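You operate a simulated robot arm through the tools that you are given. There is no shell and no other tool.

You run a simulated two-armed robot. Do the job below in one go: nothing can be reset, and whatever is moved stays where it is left.

TASK
Swap the fitted lamp for the purple one and light it at 3.
Fine: 3 on the gold dial; switch the lamp base off before the swap; push the new lamp home; stand the old one on the bench. Set down upright: what you pick out.

It is judged by the outcome, as a careful person would: the job done as asked, and still so three seconds after it is handed in. It fails if anything else is knocked over, pushed out of place, dropped, spilled or broken.

THE ROBOT
Two 7-joint arms with fingered hands on one trunk, on a base that moves. Base frame: it is fixed to the floor where the robot stands at the start and does not move with it; the origin is under the middle of the robot, x ahead of it, y to its left, z up. Readings come in cm, degrees, newtons and seconds.
The left shoulder is at the start at [4.9, 18.2, 122.3], the right one opposite. With the tool pointing down near the work surface each hand reaches from about 38 to 80 cm from the robot's upright axis, wherever it stands, measured 20 degrees to its own side. Places, roughly: build bench top [-300, -170, 80]; gold dial of the white lamp base [-230, -100, 90]; gold ring of the white lamp base [-240, -90, 90]; short purple lamp, short white lamp [-250, -125, 100]; switch of the white lamp base [-230, -100, 90]. Payload 3.8 kg a hand.
Tool frame (each hand has its own): the origin (TCP) lies between the finger pads and is the grasp point; the fingertips stand 3 cm ahead of it; z points along the fingers, y is the line along which they close. The gripper opens to 10.4 cm; its body begins 3.5 cm behind the TCP. The gripper is a hand of 4 fingers: y runs from the thumb to the fingers, the wrist lies at [-1.7, -10.4, -17.8] in the tool frame, and closing takes about 1.5 s.
Orientation is told as [roll, pitch, yaw] about the base's x, y, z axes, in that order, counted from this pose: with the fingers straight down and the wrist toward the robot, the tool's x, y and z point along [0, 1, 0], [1, 0, 0] and [0, 0, -1] of the base frame.

THE INTERFACE
- The arms move only by the tool arm_command. It takes "left_steps", "right_steps" or both (then of equal length, played together; a hand with none holds still); each is a list of rows, each a list of 7 numbers: the shift along the tool's x, y, z in cm, then the turn, a rotation vector about the tool's x, y, z in rad, then the opening, from 0 (shut) to 1 (fully open). In form: [[dx, dy, dz, rx, ry, rz, hand], ...]. A call has 1 to 20 rows; each row shifts and turns the commanded pose from where the row before left it, along the tool's axes as they then stand. A row lasts 0.2 s, in which the tool goes at most 5 cm and 8.6 degrees; a call with a longer step from one row to the next is refused whole, and so is a gripper value outside its range. A pose out of reach is approached as far as the arm can. The call stops where the force on the tool passes 90 N (or 10 N more than at its start, if that is more) or the arm is blocked; 0.2 s more then pass. The fingers move at their own pace (about 7.2 cm/s each) and stop on an object; they squeeze with about 30 N. The grip force told is the motor's: it shows also when the fingers shut on nothing. Time passes only in rows, and 0.2 s behind the last, so rows that do not move let the fingers close. The reply holds the time, the measured pose of the TCP, the force on the tool along the base axes, the opening and the grip force, in the units named above and with some noise, with the torque about the TCP (base axes, N m) and any sound that the robot's microphone picked up, and new pictures: "show" is both (left out), scene, wrist or none (wrist: the cameras of the hands that moved).
- Cameras (640 x 400 px; columns grow to the right, rows downward): "scene" is now at [14.78, 1.35, 140.15]; the picture's right is [0.11, -0.99, 0.00], its down [-0.57, -0.07, -0.82] and it looks along [0.81, 0.09, -0.58] (base axes); focal length 286 px, centre (320, 200). "left" rides on the left gripper at [-6.6, -9, -12.6] in its tool frame; the picture's right is [-0.78, -0.30, 0.56], its down [0.57, -0.70, 0.42] and it looks along [0.27, 0.65, 0.71] (tool axes); focal length 275 px, centre (320, 200). "right" rides on the right gripper at [6.6, -9, -12.6] in its tool frame; the picture's right is [-0.78, 0.30, -0.56], its down [-0.57, -0.70, 0.42] and it looks along [-0.26, 0.65, 0.71] (tool axes); focal length 275 px, centre (320, 200). There is no depth. A picture from a camera that has moved, and an enlarged one, comes with that camera's place and axes in the base frame and with its lens. The place of the scene camera against the robot may be out by one fixed shift of up to 1.8 cm in any direction.
- lift_body(by): moves the trunk up (or, below 0, down) by that many cm; the arms and the scene camera ride with it, the base frame stays. It gives what a move gives, with no picture.
- roll_base(legs): drives the robot by 1 to 6 legs, each [ahead, left, turn to the left] in cm, cm and degrees, along the robot's own axes; the way and the turn of a leg run together, so that a leg with both is an arc; at most 150 cm and 180 degrees a leg. The arms and the cameras ride along, it lands a little off, and it stops where it bumps. It gives what a move gives, and a new picture of the scene camera.
- grasp_type(shape, hand): the hand has 4 fingers and takes this shape, open, in about a second: jaw (thumb against the fingers, like two jaws); tri (thumb and two fingers); tip (a fingertip pinch); poke (one finger out to press); point (the index stretched); flat (the hand flat); cup (the hand cupped); fist (a fist). The gripper value then closes the fingers along that shape, each until it touches; the sizes above hold for jaw. It gives what a move gives, with no picture.
- head_to(pan, tilt): turns the head with the scene camera to pan (to the left, within 86 degrees either way) and tilt (down, from -29 to 69), counted from straight ahead of the robot (the tilt from the chest, where the trunk bows). It gives what a move gives, and a new picture of the scene camera.
- inspect(camera, box): a new picture of the part [left, top, right, bottom] of that camera's present view, enlarged. No time passes.
- job_done(): hands the job in; it is judged then, once.

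Nothing tells you exact positions but the pictures and the camera data. Unless the task says otherwise, let go and move clear before handing in.

The tools are called after ">>>" by a JSON object that holds its "fn" and its "kwargs". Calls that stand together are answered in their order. arm_command: Moves the arms, as the interface text tells. Its arguments: {"type":"object","properties":{"left_steps":{"type":"array","items":{"type":"array","items":{"type":"number"}}},"right_steps":{"type":"array","items":{"type":"array","items":{"type":"number"}}},"show":{"type":"string","enum":["both","scene","wrist","none"]}},"required":[]} The other tools are called the same way: lift_body (by) moves the trunk up or down; grasp_type (shape, hand) gives the hand a shape; roll_base (legs) drives the base; head_to (pan, tilt) turns the head that bears the scene camera; inspect (camera, box) takes an enlarged picture of a part of a camera's view; job_done () hands the job in.

At the start:

```text
time_s: 0.0
left_position: [54.54, 23.99, 113.21]
left_tool_rot: [0.0, -0.1, -0.1]
left_contact_force: [-0.5, 0.6, -0.6]
left_wrist_torque: [0.01, 0.01, 0.02]
left_grip_width: 10.36
left_finger_force: 0.1
left_shape: jaw
right_position: [54.67, -23.08, 105.27]
right_tool_rot: [0.0, 0.0, -0.1]
right_contact_force: [-0.5, 0.1, 0.8]
right_wrist_torque: [0.0, 0.02, -0.01]
right_grip_width: 10.36
right_finger_force: 0.1
right_shape: jaw
trunk travel left (down, up): [-37.5, 38.1]
robot x, y, heading: [-0.05, -0.38, 0.1]
head pan, tilt (commanded): [6.5, 35.2]
```

scene: 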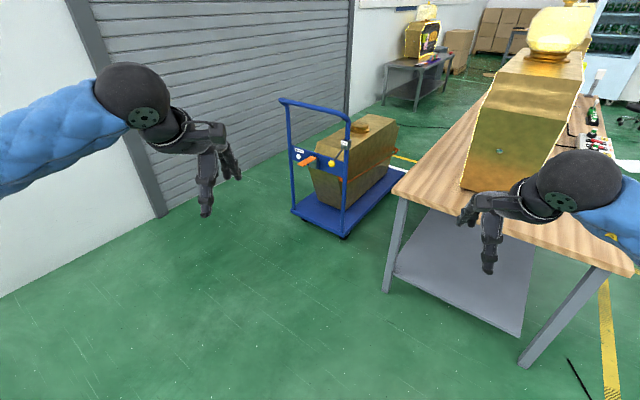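
right: 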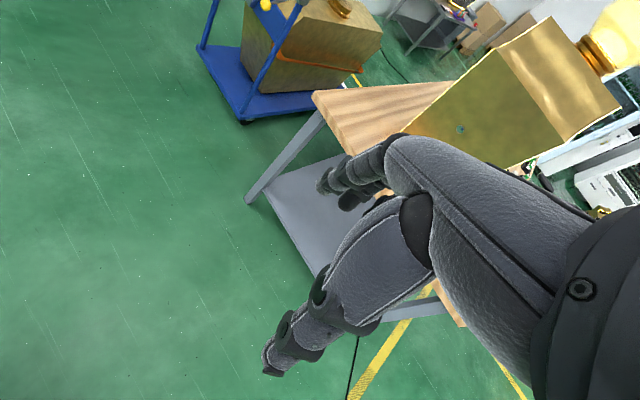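
left: 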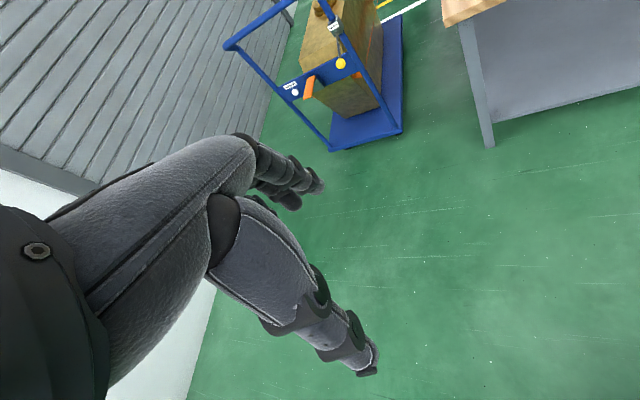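

I see a green-floored workshop with a wooden bench and a gold block ahead to the right, and a trolley ahead. The lamp work place lies behind me, around [-240, -100], so I first look to both sides before turning the base.

>>> {"fn": "head_to", "kwargs": {"pan": 86, "tilt": 25}}

>>> {"fn": "head_to", "kwargs": {"pan": -86, "tilt": 25}}

```text
time_s: 1.5
left_position: [54.6, 24.07, 113.24]
left_tool_rot: [0.0, 0.0, 0.0]
left_contact_force: [-0.4, -0.4, 0.9]
left_wrist_torque: [-0.01, 0.0, 0.0]
left_grip_width: 10.36
left_finger_force: 0.0
left_shape: jaw
right_position: [54.83, -23.06, 105.24]
right_tool_rot: [-0.1, 0.0, 0.0]
right_contact_force: [0.5, -0.7, 1.0]
right_wrist_torque: [-0.02, 0.0, -0.01]
right_grip_width: 10.34
right_finger_force: 0.1
right_shape: jaw
trunk travel left (down, up): [-37.5, 38.1]
robot x, y, heading: [0.16, -0.09, -0.5]
head pan, tilt (commanded): [85.9, 25.0]
camera scene: at [6.7, 9.54, 141.76], right [1.0, -0.07, 0.0], down [-0.03, -0.42, -0.91], along [0.06, 0.9, -0.42], focal length 286 px, centre (320, 200)
```

scene: 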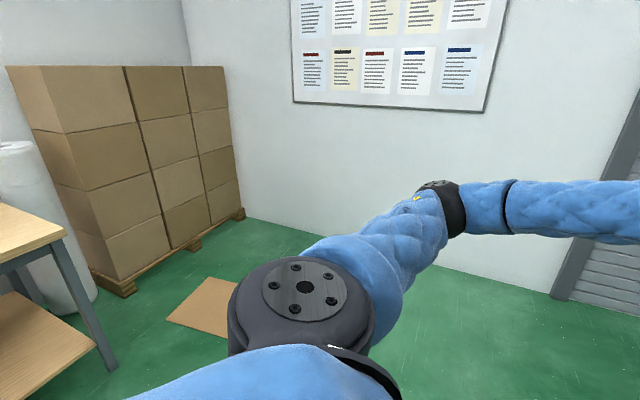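

```text
time_s: 4.1
left_position: [54.63, 23.97, 113.08]
left_tool_rot: [-0.1, 0.1, 0.1]
left_contact_force: [0.3, 0.0, 0.5]
left_wrist_torque: [0.02, 0.01, -0.02]
left_grip_width: 10.39
left_finger_force: 0.1
left_shape: jaw
right_position: [54.7, -23.1, 105.31]
right_tool_rot: [-0.1, 0.0, -0.1]
right_contact_force: [-0.3, -0.8, 0.1]
right_wrist_torque: [0.02, 0.01, 0.01]
right_grip_width: 10.35
right_finger_force: 0.0
right_shape: jaw
trunk travel left (down, up): [-37.5, 38.1]
robot x, y, heading: [-0.16, -0.01, -0.0]
head pan, tilt (commanded): [-85.9, 25.0]
camera scene: at [6.69, -8.84, 141.76], right [-1.0, -0.07, 0.0], down [-0.03, 0.42, -0.91], along [0.06, -0.9, -0.42], focal length 286 px, centre (320, 200)
```

scene: 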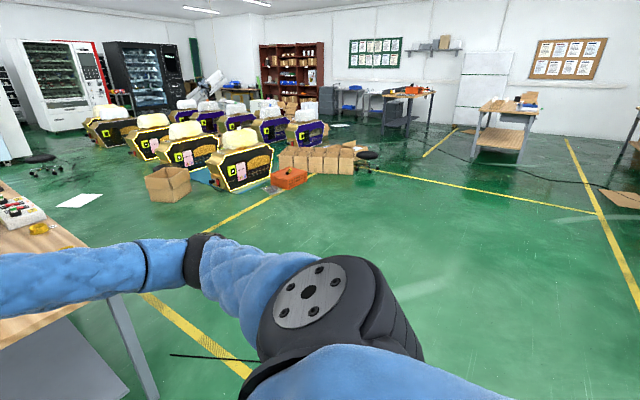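

Behind me are clear floor and a bench or two just out of view; the wall to the left is about 250 cm away, so a left turn on the spot is safe. I turn left 180° to face the lamp bench.

>>> {"fn": "roll_base", "kwargs": {"legs": [[0, 0, 180]]}}

>>> {"fn": "head_to", "kwargs": {"pan": 15, "tilt": 20}}

```text
time_s: 11.8
left_position: [-55.13, -22.67, 113.07]
left_tool_rot: [0.1, 0.0, 178.6]
left_contact_force: [-0.6, 0.2, -0.3]
left_wrist_torque: [0.02, 0.01, 0.0]
left_grip_width: 10.37
left_finger_force: 0.0
left_shape: jaw
right_position: [-54.26, 24.24, 105.37]
right_tool_rot: [0.0, 0.0, 178.8]
right_contact_force: [0.4, 0.1, 0.3]
right_wrist_torque: [-0.01, 0.04, -0.02]
right_grip_width: 10.36
right_finger_force: 0.0
right_shape: jaw
trunk travel left (down, up): [-37.5, 38.1]
robot x, y, heading: [0.05, 0.06, 178.7]
head pan, tilt (commanded): [-85.9, 25.0]
camera scene: at [-3.89, 9.64, 141.76], right [1.0, 0.05, 0.0], down [0.02, -0.42, -0.91], along [-0.05, 0.91, -0.42], focal length 286 px, centre (320, 200)
```

scene: 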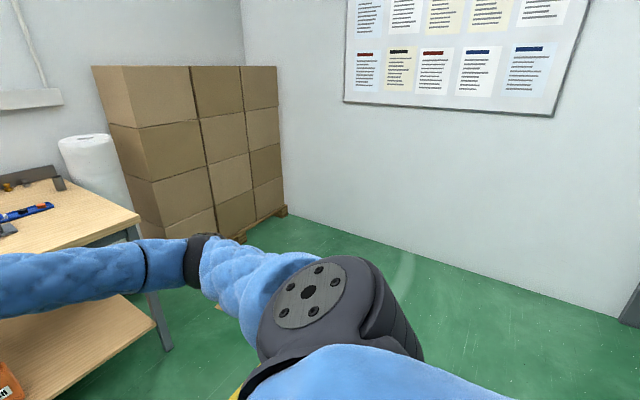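

```text
time_s: 13.6
left_position: [-55.18, -22.83, 113.18]
left_tool_rot: [0.0, 0.0, 178.7]
left_contact_force: [0.5, 0.3, -0.8]
left_wrist_torque: [-0.01, 0.0, 0.0]
left_grip_width: 10.38
left_finger_force: 0.0
left_shape: jaw
right_position: [-54.32, 24.14, 105.28]
right_tool_rot: [0.1, 0.0, 178.8]
right_contact_force: [0.3, 0.1, 0.0]
right_wrist_torque: [-0.01, -0.02, -0.02]
right_grip_width: 10.35
right_finger_force: 0.0
right_shape: jaw
trunk travel left (down, up): [-37.5, 38.1]
robot x, y, heading: [0.36, -0.13, 178.7]
head pan, tilt (commanded): [15.0, 20.0]
camera scene: at [-12.48, -1.77, 142.57], right [-0.24, 0.97, 0.0], down [0.33, 0.08, -0.94], along [-0.91, -0.22, -0.34], focal length 286 px, centre (320, 200)
```

scene: 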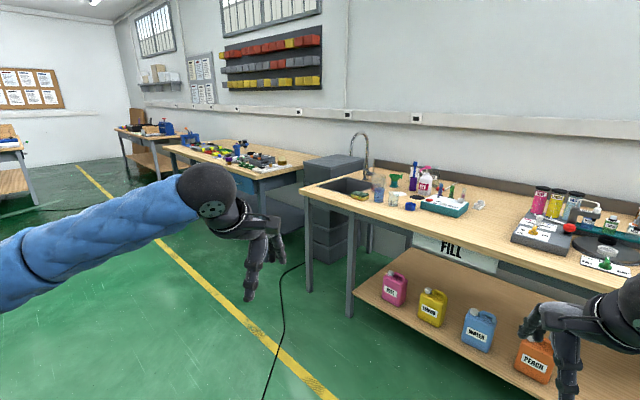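

Now facing the back: a sink bench ahead, and beyond it a bench with coloured parts which should be the build bench. I zoom in on it.

>>> {"fn": "inspect", "kwargs": {"camera": "scene", "box": [150, 120, 330, 230]}}

```text
3.56 times, centred on (240, 175) of scene
camera zoom: at [-12.48, -1.77, 142.57], right [-0.24, 0.97, 0.0], down [0.33, 0.08, -0.94], along [-0.91, -0.22, -0.34], focal length 1017 px, centre (604, 289)
```

zoom: 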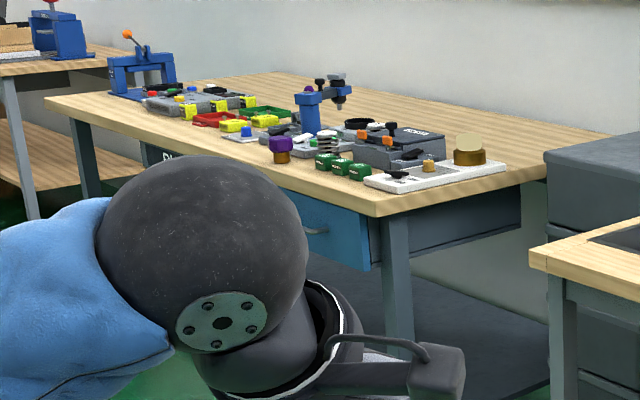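

The white lamp base with its pale lamp in a gold ring sits on the near right end of the build bench, around (-240,-97); the purple lamp stands to its left, around (-258,-153). The bench front faces along heading ≈150°, so I drive round to stand in front of it, first at a safe distance.

>>> {"fn": "roll_base", "kwargs": {"legs": [[80, 80, 0], [80, 82, 0], [0, 0, -28]]}}

>>> {"fn": "head_to", "kwargs": {"pan": 0, "tilt": 30}}

```text
time_s: 26.3
left_position: [-222.61, -155.63, 113.15]
left_tool_rot: [0.0, 0.0, 151.6]
left_contact_force: [0.7, 0.7, -0.9]
left_wrist_torque: [-0.01, 0.01, 0.03]
left_grip_width: 10.35
left_finger_force: 0.1
left_shape: jaw
right_position: [-200.22, -114.09, 105.34]
right_tool_rot: [0.0, 0.0, 151.6]
right_contact_force: [0.5, -0.1, 0.3]
right_wrist_torque: [0.02, 0.01, 0.03]
right_grip_width: 10.35
right_finger_force: 0.1
right_shape: jaw
trunk travel left (down, up): [-37.5, 38.1]
robot x, y, heading: [-163.06, -160.36, 151.5]
head pan, tilt (commanded): [15.0, 20.0]
camera scene: at [-175.02, -155.74, 142.57], right [0.23, 0.97, 0.0], down [0.33, -0.08, -0.94], along [-0.91, 0.22, -0.34], focal length 286 px, centre (320, 200)
```

scene: 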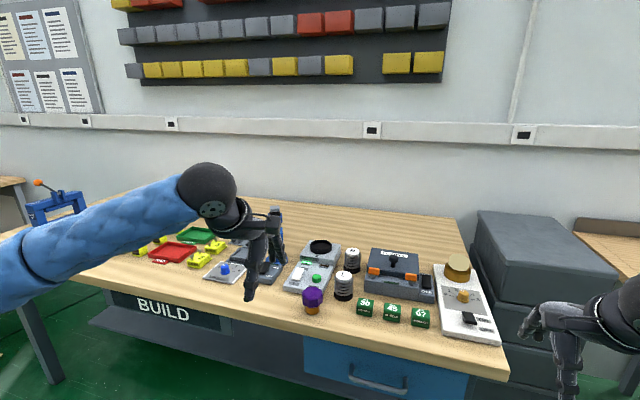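

```text
time_s: 27.0
left_position: [-222.55, -155.73, 113.14]
left_tool_rot: [-0.1, -0.1, 151.7]
left_contact_force: [-1.6, 0.0, -0.1]
left_wrist_torque: [-0.02, 0.01, 0.01]
left_grip_width: 10.34
left_finger_force: 0.0
left_shape: jaw
right_position: [-200.36, -114.3, 105.35]
right_tool_rot: [0.0, 0.0, 151.6]
right_contact_force: [0.4, 0.6, 0.3]
right_wrist_torque: [-0.01, -0.01, -0.04]
right_grip_width: 10.36
right_finger_force: 0.0
right_shape: jaw
trunk travel left (down, up): [-37.5, 38.1]
robot x, y, heading: [-162.99, -161.01, 151.5]
head pan, tilt (commanded): [0.0, 30.0]
camera scene: at [-173.93, -153.65, 140.97], right [0.48, 0.88, 0.0], down [0.44, -0.24, -0.87], along [-0.76, 0.41, -0.5], focal length 286 px, centre (320, 200)
```

scene: 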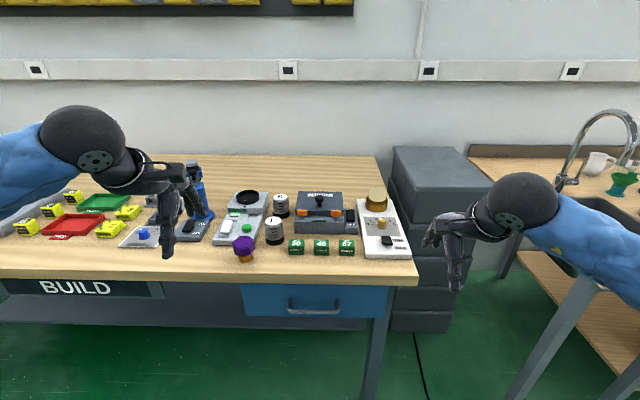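

>>> {"fn": "inspect", "kwargs": {"camera": "scene", "box": [280, 170, 440, 270]}}

>>> {"fn": "inspect", "kwargs": {"camera": "scene", "box": [200, 170, 360, 270]}}

```text
4.00 times, centred on (360, 220) of scene
camera zoom: at [-173.93, -153.65, 140.97], right [0.48, 0.88, 0.0], down [0.44, -0.24, -0.87], along [-0.76, 0.41, -0.5], focal length 1144 px, centre (160, 120)
```

zoom: 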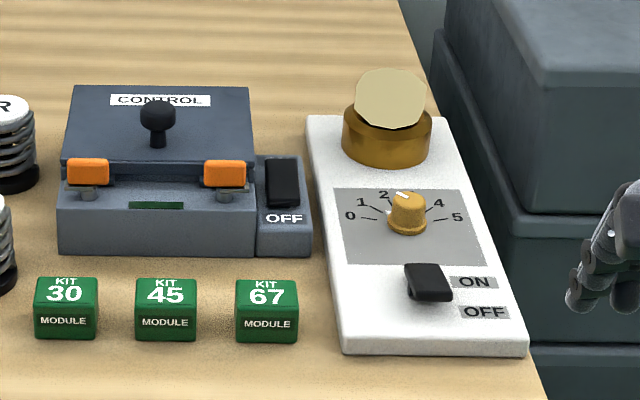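

```text
4.00 times, centred on (280, 220) of scene
camera zoom: at [-173.93, -153.65, 140.97], right [0.48, 0.88, 0.0], down [0.44, -0.24, -0.87], along [-0.76, 0.41, -0.5], focal length 1144 px, centre (480, 120)
```

zoom: 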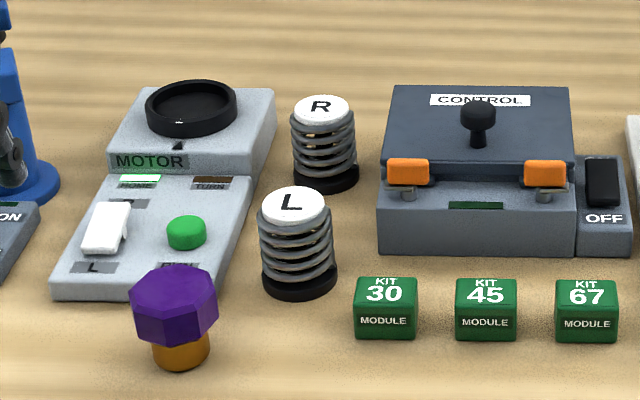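

The purple lamp stands near the front edge of the bench (about 82 cm ahead and 22 cm left of my axis). The lamp base is at the right end: ring at about 108 cm ahead and 23 cm right, then dial, then switch. I drive 35 cm closer.

>>> {"fn": "roll_base", "kwargs": {"legs": [[30, 0, 0]]}}

>>> {"fn": "head_to", "kwargs": {"pan": -20, "tilt": 42}}

```text
time_s: 29.1
left_position: [-249.08, -141.35, 113.21]
left_tool_rot: [0.1, 0.1, 151.8]
left_contact_force: [0.0, 0.6, -1.3]
left_wrist_torque: [-0.01, 0.01, 0.03]
left_grip_width: 10.39
left_finger_force: 0.1
left_shape: jaw
right_position: [-226.9, -100.01, 105.23]
right_tool_rot: [-0.1, 0.1, 151.7]
right_contact_force: [-0.6, 0.5, -0.7]
right_wrist_torque: [-0.03, -0.03, 0.03]
right_grip_width: 10.37
right_finger_force: 0.0
right_shape: jaw
trunk travel left (down, up): [-37.5, 38.1]
robot x, y, heading: [-189.69, -146.24, 151.8]
head pan, tilt (commanded): [0.0, 30.0]
camera scene: at [-200.5, -139.3, 140.95], right [0.47, 0.88, 0.0], down [0.44, -0.24, -0.87], along [-0.76, 0.41, -0.5], focal length 286 px, centre (320, 200)
```

scene: 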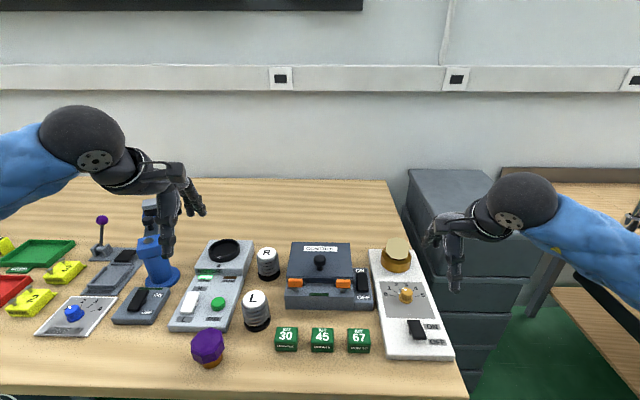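

```text
time_s: 29.9
left_position: [-248.99, -141.37, 113.18]
left_tool_rot: [0.1, 0.0, 151.7]
left_contact_force: [-0.2, 0.1, 0.2]
left_wrist_torque: [-0.02, 0.0, 0.01]
left_grip_width: 10.37
left_finger_force: 0.0
left_shape: jaw
right_position: [-226.81, -99.97, 105.21]
right_tool_rot: [0.0, 0.0, 151.7]
right_contact_force: [0.3, 0.2, 0.0]
right_wrist_torque: [-0.02, 0.01, 0.0]
right_grip_width: 10.36
right_finger_force: 0.1
right_shape: jaw
trunk travel left (down, up): [-37.5, 38.1]
robot x, y, heading: [-189.45, -146.59, 151.8]
head pan, tilt (commanded): [-20.0, 42.0]
camera scene: at [-198.0, -137.41, 139.14], right [0.75, 0.67, 0.0], down [0.45, -0.5, -0.74], along [-0.49, 0.56, -0.67], focal length 286 px, centre (320, 200)
```

scene: 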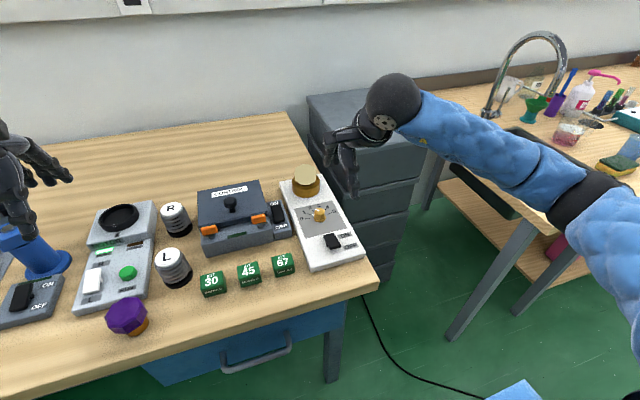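

The lamp base is clearly in view to the right. I zoom in on the switch, dial, ring and on the purple lamp.

>>> {"fn": "inspect", "kwargs": {"camera": "scene", "box": [270, 155, 382, 275]}}

>>> {"fn": "inspect", "kwargs": {"camera": "right", "box": [0, 0, 640, 400]}}

>>> {"fn": "inspect", "kwargs": {"camera": "scene", "box": [60, 240, 220, 360]}}

```text
3.33 times, centred on (326, 215) of scene
camera zoom: at [-198.0, -137.41, 139.14], right [0.75, 0.67, 0.0], down [0.45, -0.5, -0.74], along [-0.49, 0.56, -0.67], focal length 954 px, centre (300, 150)
```

zoom: 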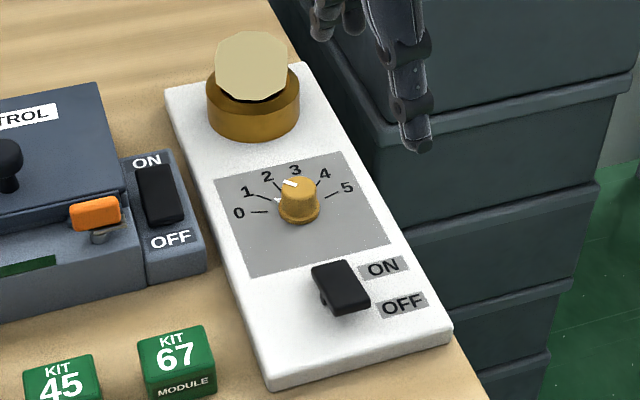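

```text
1.00 times, centred on (320, 200) of right (not enlarged: the box is as wide or as high as the picture)
camera zoom: at [-222.08, -110.01, 117.74], right [0.11, 0.82, 0.56], down [0.89, 0.17, -0.42], along [-0.45, 0.54, -0.71], focal length 275 px, centre (320, 200)
```

zoom: 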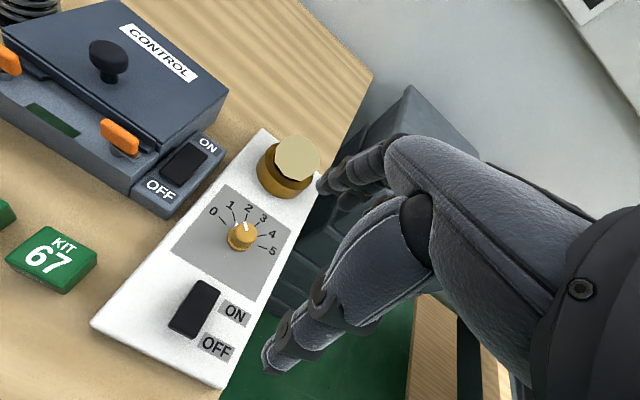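

```text
3.33 times, centred on (140, 300) of scene
camera zoom: at [-198.0, -137.41, 139.14], right [0.75, 0.67, 0.0], down [0.45, -0.5, -0.74], along [-0.49, 0.56, -0.67], focal length 954 px, centre (920, -133)
```

zoom: 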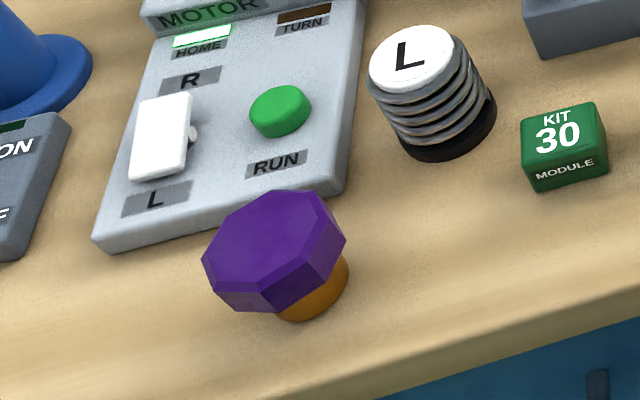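

The wrist camera gives a good view of the lamp base. I zoom into the switch and dial from the right wrist camera to tell the state.

>>> {"fn": "inspect", "kwargs": {"camera": "right", "box": [150, 260, 270, 360]}}

>>> {"fn": "inspect", "kwargs": {"camera": "right", "box": [180, 130, 340, 260]}}

>>> {"fn": "inspect", "kwargs": {"camera": "scene", "box": [310, 200, 360, 260]}}

```text
4.00 times, centred on (210, 310) of right
camera zoom: at [-222.08, -110.01, 117.74], right [0.11, 0.82, 0.56], down [0.89, 0.17, -0.42], along [-0.45, 0.54, -0.71], focal length 1101 px, centre (760, -240)
```

zoom: 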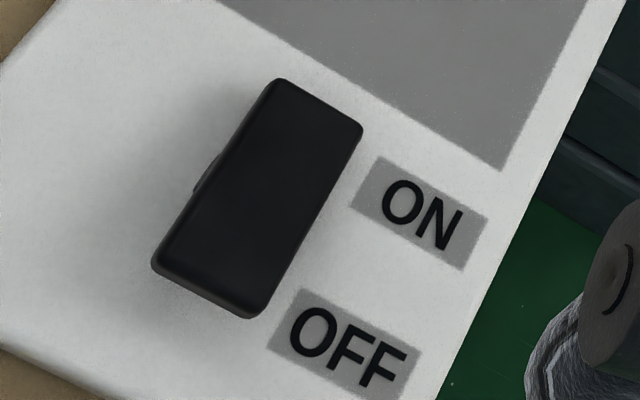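

```text
3.08 times, centred on (260, 195) of right
camera zoom: at [-222.08, -110.01, 117.74], right [0.11, 0.82, 0.56], down [0.89, 0.17, -0.42], along [-0.45, 0.54, -0.71], focal length 847 px, centre (505, 215)
```

zoom: 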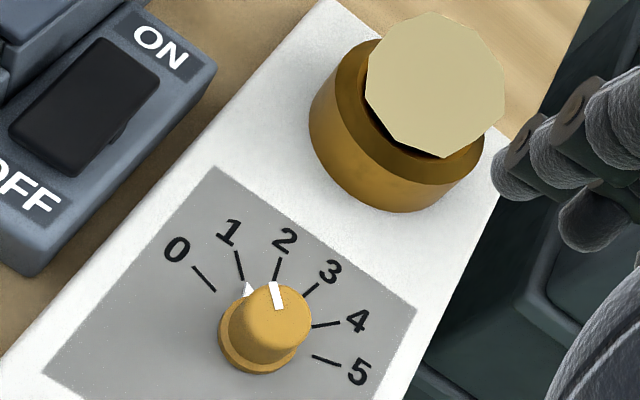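

```text
6.67 times, centred on (335, 230) of scene
camera zoom: at [-198.0, -137.41, 139.14], right [0.75, 0.67, 0.0], down [0.45, -0.5, -0.74], along [-0.49, 0.56, -0.67], focal length 1907 px, centre (220, 0)
```

zoom: 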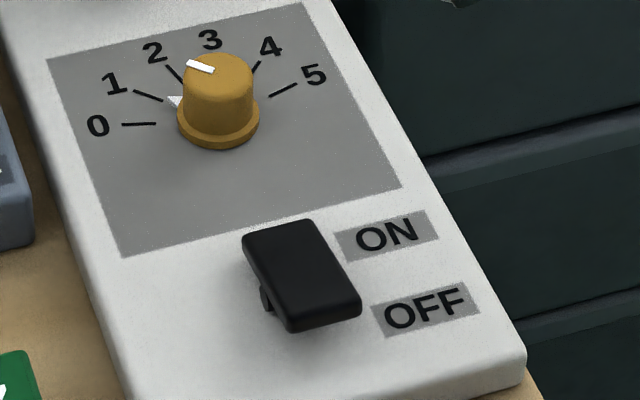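

The rocker's OFF end looks raised (base is ON, lamp lit) and the dial points about at 1. I form the right hand into a poking finger to press the OFF end first, and look where the fingertip ends up.

>>> {"fn": "grasp_type", "kwargs": {"shape": "poke", "hand": "right"}}

>>> {"fn": "arm_command", "kwargs": {"right_steps": [[0, 0, 0, 0, 0, 0, 1], [0, 0, 0, 0, 0, 0, 1], [0, 0, 0, 0, 0, 0, 1]], "show": "both"}}

```text
time_s: 30.8
left_position: [-249.05, -141.42, 113.11]
left_tool_rot: [-0.1, 0.0, 151.7]
left_contact_force: [0.5, -0.7, 0.2]
left_wrist_torque: [0.02, -0.03, 0.0]
left_grip_width: 10.36
left_finger_force: 0.0
left_shape: jaw
right_position: [-226.89, -99.87, 105.34]
right_tool_rot: [0.0, 0.0, 151.7]
right_contact_force: [-1.2, -0.2, 0.1]
right_wrist_torque: [0.02, 0.01, -0.01]
right_grip_width: 0.0
right_finger_force: 0.0
right_shape: poke
trunk travel left (down, up): [-37.5, 38.1]
robot x, y, heading: [-189.15, -146.44, 151.8]
head pan, tilt (commanded): [-20.0, 42.0]
```

```text
time_s: 31.6
left_position: [-248.97, -141.39, 113.22]
left_tool_rot: [0.0, 0.0, 151.7]
left_contact_force: [0.6, -0.4, -0.7]
left_wrist_torque: [0.02, -0.04, 0.01]
left_grip_width: 10.4
left_finger_force: 0.1
left_shape: jaw
right_position: [-226.8, -100.06, 105.32]
right_tool_rot: [0.0, 0.0, 151.7]
right_contact_force: [0.6, -0.2, 0.9]
right_wrist_torque: [0.01, 0.02, -0.02]
right_grip_width: 0.0
right_finger_force: 0.1
right_shape: poke
trunk travel left (down, up): [-37.5, 38.1]
robot x, y, heading: [-189.38, -146.13, 151.7]
head pan, tilt (commanded): [-20.0, 42.0]
camera scene: at [-197.99, -137.41, 139.13], right [0.75, 0.66, 0.0], down [0.44, -0.5, -0.74], along [-0.49, 0.56, -0.67], focal length 286 px, centre (320, 200)
camera right: at [-222.07, -110.01, 117.74], right [0.11, 0.82, 0.56], down [0.89, 0.17, -0.42], along [-0.45, 0.54, -0.71], focal length 275 px, centre (320, 200)
```

scene: 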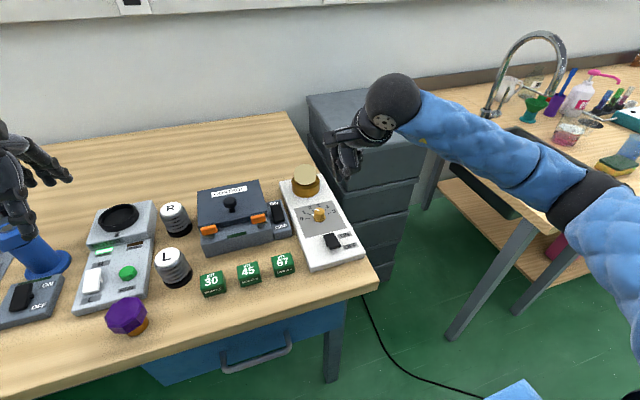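
right: 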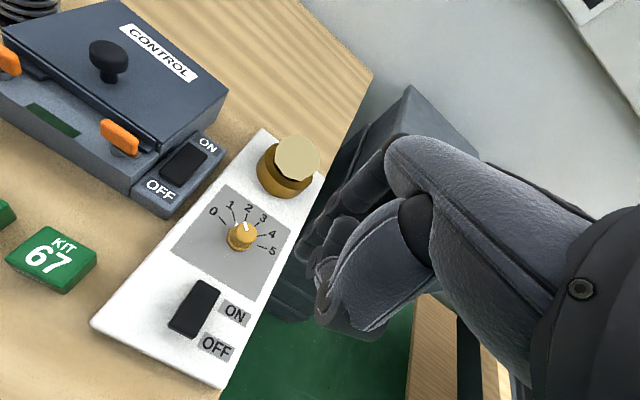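

>>> {"fn": "inspect", "kwargs": {"camera": "scene", "box": [300, 70, 440, 200]}}

>>> {"fn": "inspect", "kwargs": {"camera": "right", "box": [260, 120, 500, 350]}}

```text
3.08 times, centred on (370, 135) of scene
camera zoom: at [-197.99, -137.41, 139.13], right [0.75, 0.66, 0.0], down [0.44, -0.5, -0.74], along [-0.49, 0.56, -0.67], focal length 880 px, centre (166, 400)
```

zoom: 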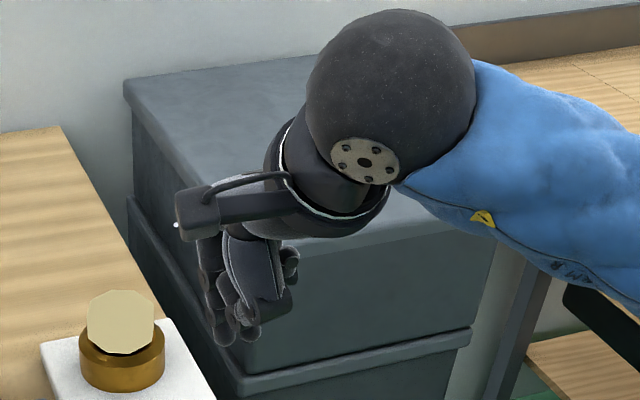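

```text
1.74 times, centred on (380, 235) of right
camera zoom: at [-222.07, -110.01, 117.74], right [0.11, 0.82, 0.56], down [0.89, 0.17, -0.42], along [-0.45, 0.54, -0.71], focal length 479 px, centre (216, 139)
```

zoom: 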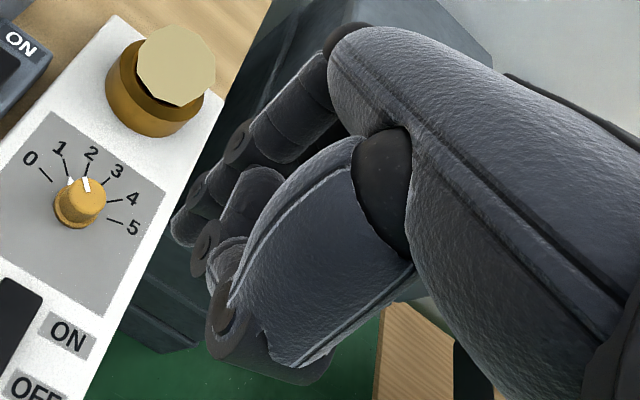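

The poking fingertip appears about on the tool axis, 3–5 cm ahead of the TCP. I move the hand over the rocker's OFF end (about 4 cm back, 2.8 cm left) and down to a safe height to check alignment.

>>> {"fn": "arm_command", "kwargs": {"right_steps": [[1.4, -2.2, 0, 0, 0, 0, 1], [1.4, -2.0, 0, 0, 0, 0, 1], [0, 0, 3, 0, 0, 0, 1], [0, 0, 3, 0, 0, 0, 1], [0, 0, 3, 0, 0, 0, 1], [0, 0, 2, 0, 0, 0, 1]], "show": "both"}}

```text
time_s: 33.0
left_position: [-249.1, -141.42, 113.01]
left_tool_rot: [-0.1, 0.0, 151.7]
left_contact_force: [0.2, -0.8, 0.3]
left_wrist_torque: [0.02, -0.01, 0.05]
left_grip_width: 10.37
left_finger_force: 0.2
left_shape: jaw
right_position: [-224.4, -104.46, 94.24]
right_tool_rot: [-0.1, 0.1, 151.7]
right_contact_force: [0.7, 0.3, 0.2]
right_wrist_torque: [0.03, 0.01, 0.02]
right_grip_width: 0.0
right_finger_force: 0.0
right_shape: poke
trunk travel left (down, up): [-37.5, 38.1]
robot x, y, heading: [-189.85, -146.0, 151.7]
head pan, tilt (commanded): [-20.0, 42.0]
camera scene: at [-197.99, -137.4, 139.13], right [0.75, 0.66, 0.0], down [0.44, -0.5, -0.74], along [-0.49, 0.56, -0.67], focal length 286 px, centre (320, 200)
camera right: at [-219.71, -114.46, 106.7], right [0.11, 0.82, 0.56], down [0.89, 0.17, -0.42], along [-0.45, 0.54, -0.71], focal length 275 px, centre (320, 200)
```

scene: 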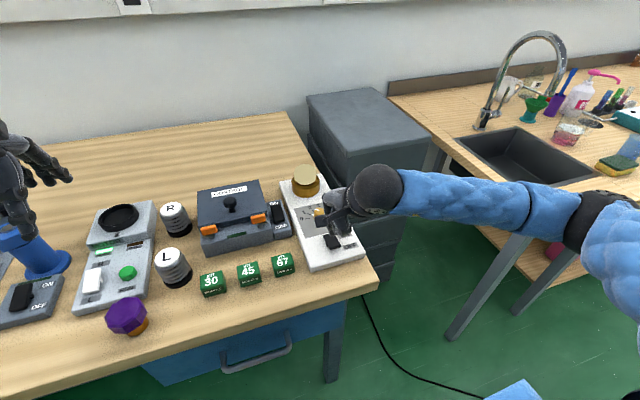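
right: 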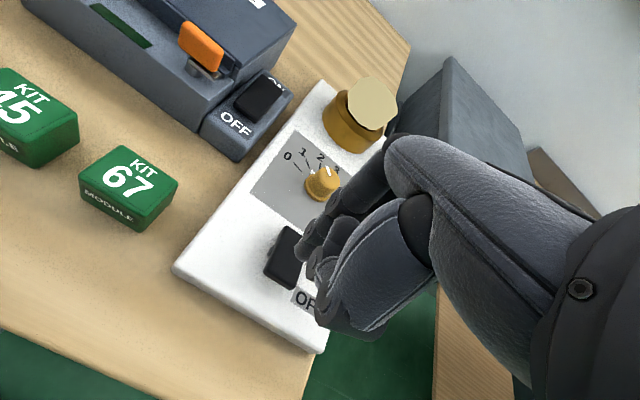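

>>> {"fn": "inspect", "kwargs": {"camera": "scene", "box": [280, 170, 400, 270]}}

>>> {"fn": "inspect", "kwargs": {"camera": "right", "box": [230, 170, 390, 330]}}

```text
4.00 times, centred on (340, 220) of scene
camera zoom: at [-197.99, -137.4, 139.13], right [0.75, 0.66, 0.0], down [0.44, -0.5, -0.74], along [-0.49, 0.56, -0.67], focal length 1144 px, centre (240, 120)
```

zoom: 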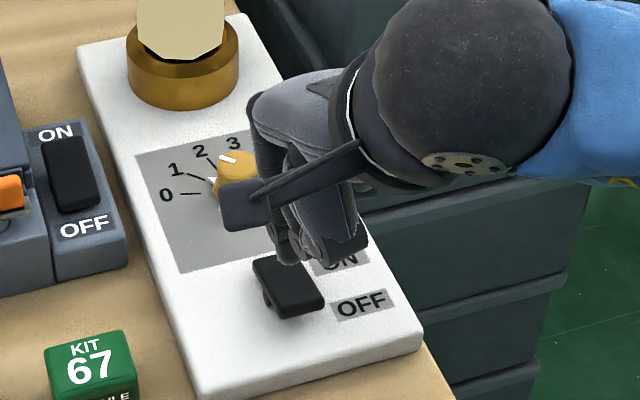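

```text
2.50 times, centred on (310, 250) of right
camera zoom: at [-219.71, -114.46, 106.7], right [0.11, 0.82, 0.56], down [0.89, 0.17, -0.42], along [-0.45, 0.54, -0.71], focal length 688 px, centre (345, 75)
```

zoom: 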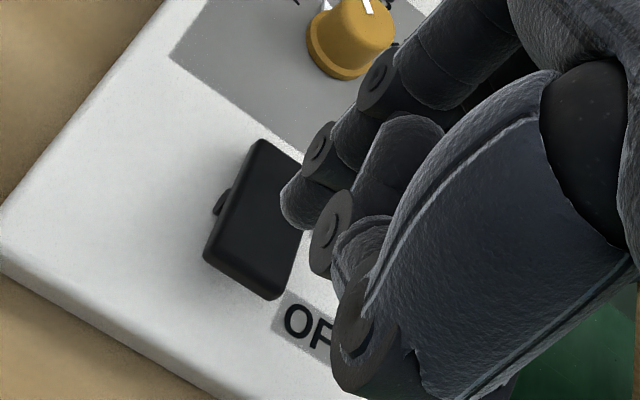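

The index fingertip is seen just above the rocker, about 5 cm ahead of the TCP. I shift back 0.7 cm so it comes over the OFF half and lower gently, watching the force.

>>> {"fn": "arm_command", "kwargs": {"right_steps": [[0, -0.7, 0.5, 0, 0, 0, 1], [0, 0, 0.7, 0, 0, 0, 1], [0, 0, 0.6, 0, 0, 0, 1]], "show": "both"}}

>>> {"fn": "inspect", "kwargs": {"camera": "scene", "box": [300, 200, 380, 270]}}

```text
time_s: 33.8
left_position: [-248.93, -141.39, 113.15]
left_tool_rot: [0.0, 0.0, 151.7]
left_contact_force: [-0.6, -0.3, -0.2]
left_wrist_torque: [0.01, 0.03, 0.0]
left_grip_width: 10.36
left_finger_force: 0.1
left_shape: jaw
right_position: [-223.87, -104.82, 92.43]
right_tool_rot: [0.0, 0.0, 151.7]
right_contact_force: [-0.5, 0.5, 0.1]
right_wrist_torque: [-0.05, -0.02, -0.02]
right_grip_width: 0.02
right_finger_force: 0.1
right_shape: poke
trunk travel left (down, up): [-37.5, 38.1]
robot x, y, heading: [-189.61, -146.24, 151.6]
head pan, tilt (commanded): [-20.0, 42.0]
camera scene: at [-197.97, -137.41, 139.13], right [0.75, 0.66, 0.0], down [0.44, -0.5, -0.74], along [-0.49, 0.56, -0.67], focal length 286 px, centre (320, 200)
camera right: at [-219.08, -114.8, 104.94], right [0.11, 0.82, 0.56], down [0.89, 0.17, -0.42], along [-0.45, 0.54, -0.71], focal length 275 px, centre (320, 200)
```

scene: 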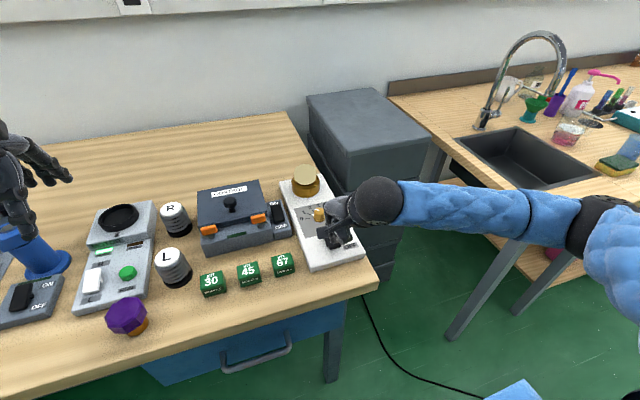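
right: 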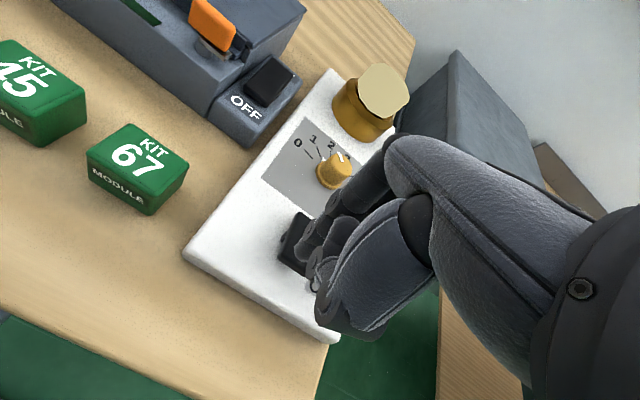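

```text
5.71 times, centred on (340, 235) of scene
camera zoom: at [-197.97, -137.41, 139.13], right [0.75, 0.66, 0.0], down [0.44, -0.5, -0.74], along [-0.49, 0.56, -0.67], focal length 1635 px, centre (206, 0)
```

zoom: 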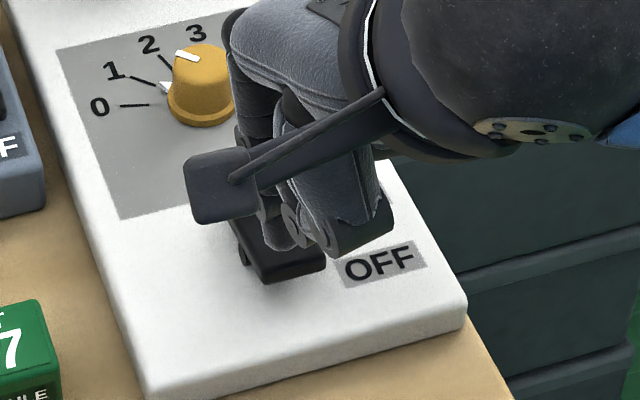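

>>> {"fn": "inspect", "kwargs": {"camera": "right", "box": [250, 180, 370, 320]}}

>>> {"fn": "arm_command", "kwargs": {"right_steps": [[0, 0, 0.4, 0, 0, 0, 1], [0, 0, 0.4, 0, 0, 0, 1], [0, 0, 0.4, 0, 0, 0, 1]], "show": "wrist"}}

>>> {"fn": "inspect", "kwargs": {"camera": "scene", "box": [300, 200, 380, 270]}}

```text
2.86 times, centred on (310, 250) of right
camera zoom: at [-219.08, -114.8, 104.94], right [0.11, 0.82, 0.56], down [0.89, 0.17, -0.42], along [-0.45, 0.54, -0.71], focal length 786 px, centre (349, 57)
```

zoom: 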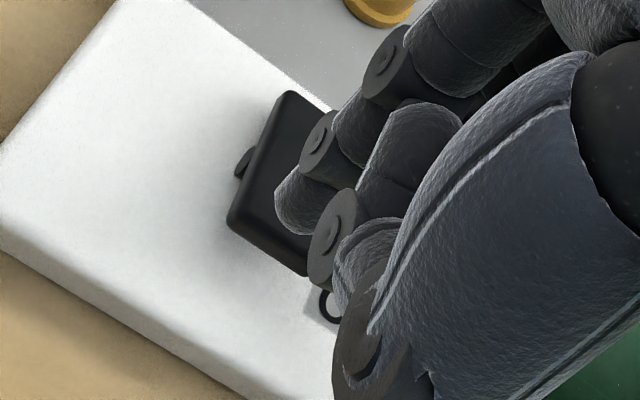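

```text
time_s: 34.6
left_position: [-249.05, -141.41, 113.12]
left_tool_rot: [0.0, 0.1, 151.8]
left_contact_force: [-0.7, -0.1, 0.0]
left_wrist_torque: [0.01, 0.02, 0.01]
left_grip_width: 10.37
left_finger_force: 0.1
left_shape: jaw
right_position: [-223.86, -104.67, 91.15]
right_tool_rot: [0.0, 0.1, 151.6]
right_contact_force: [-0.2, 0.8, 0.1]
right_wrist_torque: [0.0, -0.02, 0.03]
right_grip_width: 0.0
right_finger_force: 0.1
right_shape: poke
trunk travel left (down, up): [-37.5, 38.1]
robot x, y, heading: [-189.75, -146.72, 151.8]
head pan, tilt (commanded): [-20.0, 42.0]
camera right: at [-219.06, -114.79, 103.74], right [0.11, 0.82, 0.56], down [0.89, 0.17, -0.42], along [-0.44, 0.54, -0.71], focal length 275 px, centre (320, 200)
```

right: 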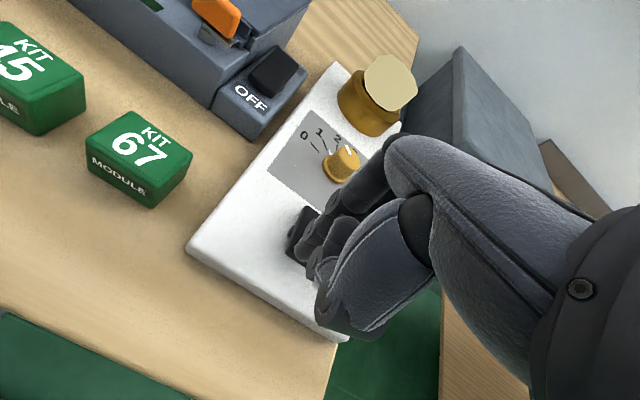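

```text
5.71 times, centred on (340, 235) of scene
camera zoom: at [-197.99, -137.4, 139.13], right [0.75, 0.66, 0.0], down [0.44, -0.5, -0.74], along [-0.49, 0.56, -0.67], focal length 1635 px, centre (206, 0)
```

zoom: 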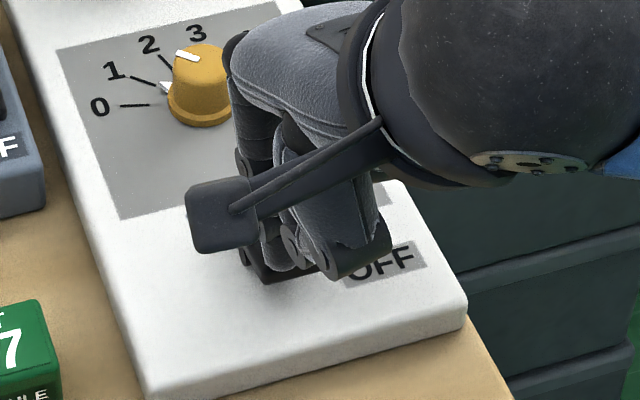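

No contact yet; the fingertip is just above the rocker's OFF end, perhaps close to its very end. I move 0.4 cm forward and continue down gently.

>>> {"fn": "arm_command", "kwargs": {"right_steps": [[0, 0.4, 0, 0, 0, 0, 1], [0, 0, 0.4, 0, 0, 0, 1], [0, 0, 0.4, 0, 0, 0, 1]], "show": "wrist"}}

>>> {"fn": "inspect", "kwargs": {"camera": "right", "box": [250, 160, 370, 300]}}

>>> {"fn": "inspect", "kwargs": {"camera": "scene", "box": [300, 200, 380, 270]}}

```text
time_s: 35.4
left_position: [-248.98, -141.43, 113.11]
left_tool_rot: [0.0, 0.0, 151.7]
left_contact_force: [0.4, -1.1, -0.4]
left_wrist_torque: [-0.02, 0.0, -0.02]
left_grip_width: 10.38
left_finger_force: 0.0
left_shape: jaw
right_position: [-224.18, -104.66, 90.45]
right_tool_rot: [0.0, 0.0, 151.7]
right_contact_force: [-0.3, 0.0, 0.3]
right_wrist_torque: [-0.02, 0.02, 0.02]
right_grip_width: 0.01
right_finger_force: 0.1
right_shape: poke
trunk travel left (down, up): [-37.5, 38.1]
robot x, y, heading: [-189.61, -146.28, 151.6]
head pan, tilt (commanded): [-20.0, 42.0]
camera right: at [-219.43, -114.61, 102.91], right [0.11, 0.82, 0.56], down [0.89, 0.17, -0.42], along [-0.44, 0.54, -0.71], focal length 275 px, centre (320, 200)
```

right: 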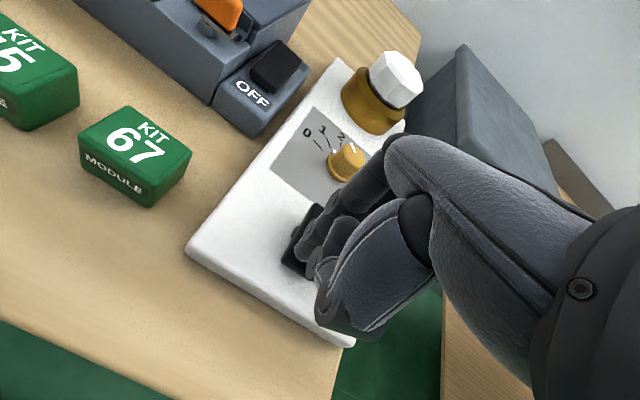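

```text
2.86 times, centred on (310, 230) of right
camera zoom: at [-219.43, -114.61, 102.91], right [0.11, 0.82, 0.56], down [0.89, 0.17, -0.42], along [-0.44, 0.54, -0.71], focal length 786 px, centre (349, 114)
```

zoom: 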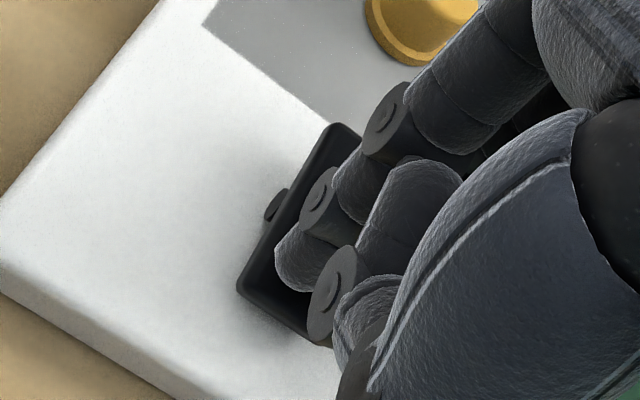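

```text
5.71 times, centred on (340, 235) of scene
camera zoom: at [-197.99, -137.4, 139.13], right [0.75, 0.66, 0.0], down [0.44, -0.5, -0.74], along [-0.49, 0.56, -0.67], focal length 1635 px, centre (206, 0)
```

zoom: 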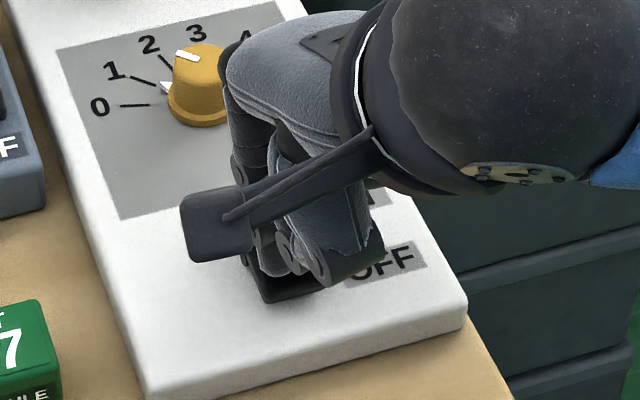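

The lamp has gone out (its white facets are now just shaded), so the base is switched off. I lift the hand clear, return it to the jaw shape, and look down to check how much room there is between my base and the bench before moving closer.

>>> {"fn": "arm_command", "kwargs": {"right_steps": [[0, 0, -3, 0, 0, 0, 1], [0, 0, -4, 0, 0, 0, 1], [0, 0, -4, 0, 0, 0, 1], [0, 0, -4, 0, 0, 0, 1]], "show": "wrist"}}

>>> {"fn": "grasp_type", "kwargs": {"shape": "jaw", "hand": "right"}}

>>> {"fn": "head_to", "kwargs": {"pan": 0, "tilt": 69}}

```text
time_s: 36.4
left_position: [-249.01, -141.4, 113.17]
left_tool_rot: [0.0, -0.1, 151.7]
left_contact_force: [0.0, -0.7, 0.2]
left_wrist_torque: [0.01, 0.01, 0.01]
left_grip_width: 10.37
left_finger_force: 0.1
left_shape: jaw
right_position: [-224.25, -104.45, 105.54]
right_tool_rot: [0.0, 0.1, 151.7]
right_contact_force: [0.5, 0.5, -0.6]
right_wrist_torque: [0.02, -0.01, 0.01]
right_grip_width: 0.0
right_finger_force: 0.1
right_shape: poke
trunk travel left (down, up): [-37.5, 38.1]
robot x, y, heading: [-189.76, -146.45, 151.7]
head pan, tilt (commanded): [-20.0, 42.0]
camera right: at [-219.42, -114.59, 117.98], right [0.11, 0.82, 0.56], down [0.89, 0.17, -0.42], along [-0.44, 0.54, -0.71], focal length 275 px, centre (320, 200)
```

right: 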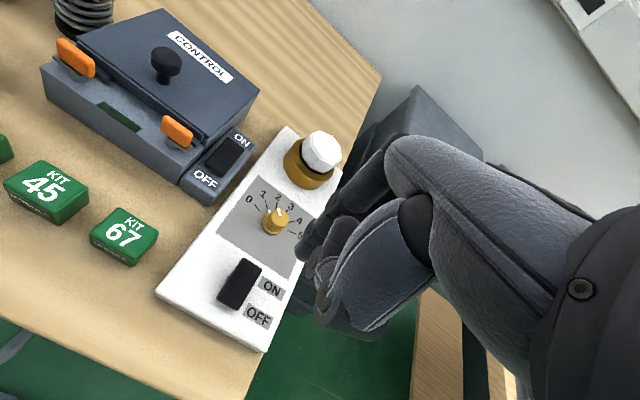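

```text
time_s: 37.3
left_position: [-248.95, -141.51, 113.12]
left_tool_rot: [-0.1, 0.1, 151.6]
left_contact_force: [-1.3, -0.1, 0.0]
left_wrist_torque: [0.0, -0.04, 0.04]
left_grip_width: 10.39
left_finger_force: 0.1
left_shape: jaw
right_position: [-224.1, -104.55, 105.46]
right_tool_rot: [0.0, 0.0, 151.7]
right_contact_force: [0.0, -0.4, -0.6]
right_wrist_torque: [-0.05, 0.01, 0.02]
right_grip_width: 10.4
right_finger_force: 0.1
right_shape: jaw
trunk travel left (down, up): [-37.5, 38.1]
robot x, y, heading: [-189.43, -145.9, 151.5]
head pan, tilt (commanded): [-20.0, 42.0]
```

```text
time_s: 38.2
left_position: [-248.92, -141.39, 113.25]
left_tool_rot: [0.1, 0.0, 151.6]
left_contact_force: [0.0, 0.2, 0.2]
left_wrist_torque: [0.0, 0.04, 0.0]
left_grip_width: 10.37
left_finger_force: 0.1
left_shape: jaw
right_position: [-224.21, -104.57, 105.48]
right_tool_rot: [-0.1, 0.0, 151.7]
right_contact_force: [0.6, 0.0, -0.6]
right_wrist_torque: [-0.01, -0.02, -0.01]
right_grip_width: 10.38
right_finger_force: 0.1
right_shape: jaw
trunk travel left (down, up): [-37.5, 38.1]
robot x, y, heading: [-189.28, -146.75, 151.8]
head pan, tilt (commanded): [0.0, 68.8]
camera scene: at [-197.35, -140.99, 135.82], right [0.48, 0.88, 0.0], down [0.82, -0.44, -0.36], along [-0.32, 0.17, -0.93], focal length 286 px, centre (320, 200)
```

scene: 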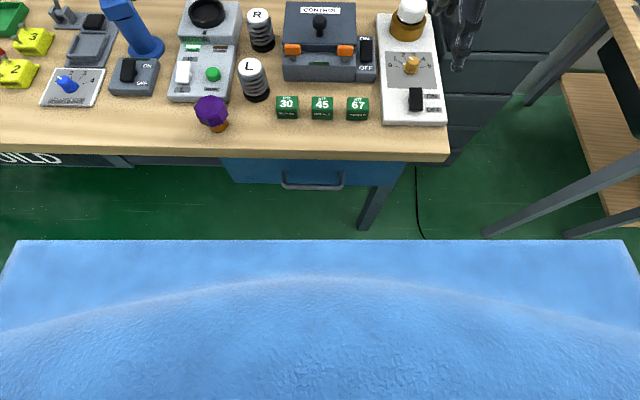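

>>> {"fn": "inspect", "kwargs": {"camera": "right", "box": [250, 100, 390, 220]}}

>>> {"fn": "inspect", "kwargs": {"camera": "scene", "box": [360, 0, 480, 130]}}

```text
3.33 times, centred on (320, 160) of right
camera zoom: at [-219.44, -114.55, 117.91], right [0.11, 0.82, 0.56], down [0.89, 0.17, -0.42], along [-0.45, 0.54, -0.71], focal length 918 px, centre (320, 333)
```

zoom: 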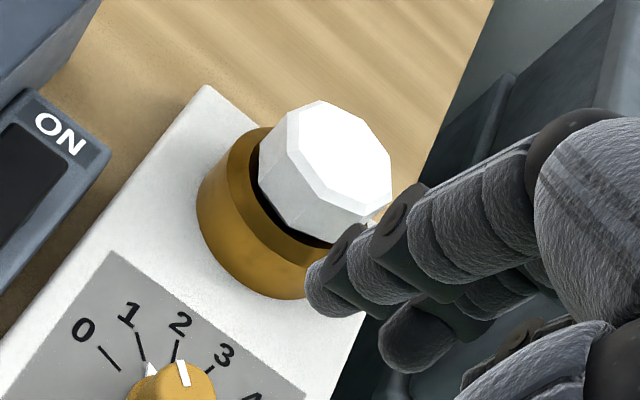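

```text
3.08 times, centred on (420, 65) of scene
camera zoom: at [-197.35, -140.99, 135.82], right [0.48, 0.88, 0.0], down [0.82, -0.44, -0.36], along [-0.32, 0.17, -0.93], focal length 880 px, centre (12, 615)
```

zoom: 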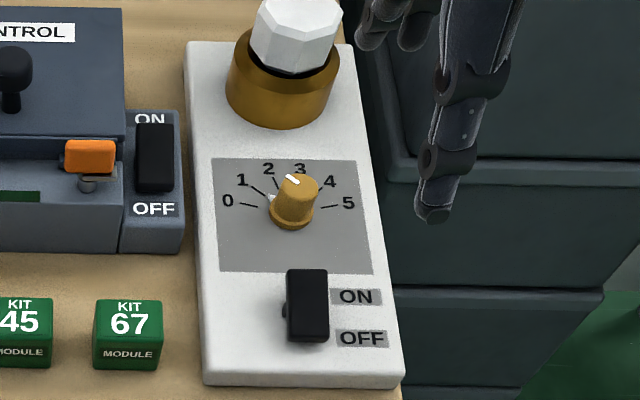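

The bench edge is about 42 cm ahead of my axis and the fitted lamp about 79 cm away, at the limit of reach. I tuck the left hand up and back out of the way, then roll 6 cm closer.

>>> {"fn": "arm_command", "kwargs": {"left_steps": [[0, -2, -3, 0, 0, 0, 1], [0, -2, -3, 0, 0, 0, 1], [0, -2, -3, 0, 0, 0, 1], [0, -2, -3, 0, 0, 0, 1]], "show": "none"}}

>>> {"fn": "roll_base", "kwargs": {"legs": [[6, 0, 0]]}}

```text
time_s: 39.2
left_position: [-241.85, -145.19, 125.34]
left_tool_rot: [-0.1, 0.0, 151.7]
left_contact_force: [-1.0, 0.8, -0.4]
left_wrist_torque: [0.02, -0.02, 0.01]
left_grip_width: 10.4
left_finger_force: 0.1
left_shape: jaw
right_position: [-224.12, -104.41, 105.62]
right_tool_rot: [-0.1, 0.1, 151.7]
right_contact_force: [0.7, -0.3, 0.1]
right_wrist_torque: [0.02, -0.01, -0.03]
right_grip_width: 10.39
right_finger_force: 0.0
right_shape: jaw
trunk travel left (down, up): [-37.5, 38.1]
robot x, y, heading: [-189.57, -145.97, 152.0]
head pan, tilt (commanded): [0.0, 68.8]
```

```text
time_s: 40.2
left_position: [-247.46, -142.38, 125.04]
left_tool_rot: [0.0, 0.2, 151.7]
left_contact_force: [0.0, -0.3, -1.5]
left_wrist_torque: [-0.01, -0.03, -0.04]
left_grip_width: 10.36
left_finger_force: 0.0
left_shape: jaw
right_position: [-229.72, -101.5, 105.3]
right_tool_rot: [0.0, 0.1, 151.7]
right_contact_force: [-0.3, -0.2, -0.2]
right_wrist_torque: [-0.03, -0.01, 0.01]
right_grip_width: 10.39
right_finger_force: 0.0
right_shape: jaw
trunk travel left (down, up): [-37.5, 38.1]
robot x, y, heading: [-194.64, -143.18, 151.6]
head pan, tilt (commanded): [0.0, 68.8]
camera scene: at [-202.92, -138.0, 135.79], right [0.47, 0.88, 0.0], down [0.82, -0.44, -0.36], along [-0.32, 0.17, -0.93], focal length 286 px, centre (320, 200)
```

scene: 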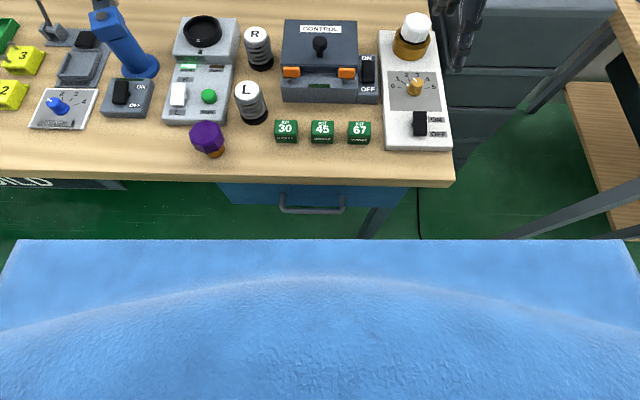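

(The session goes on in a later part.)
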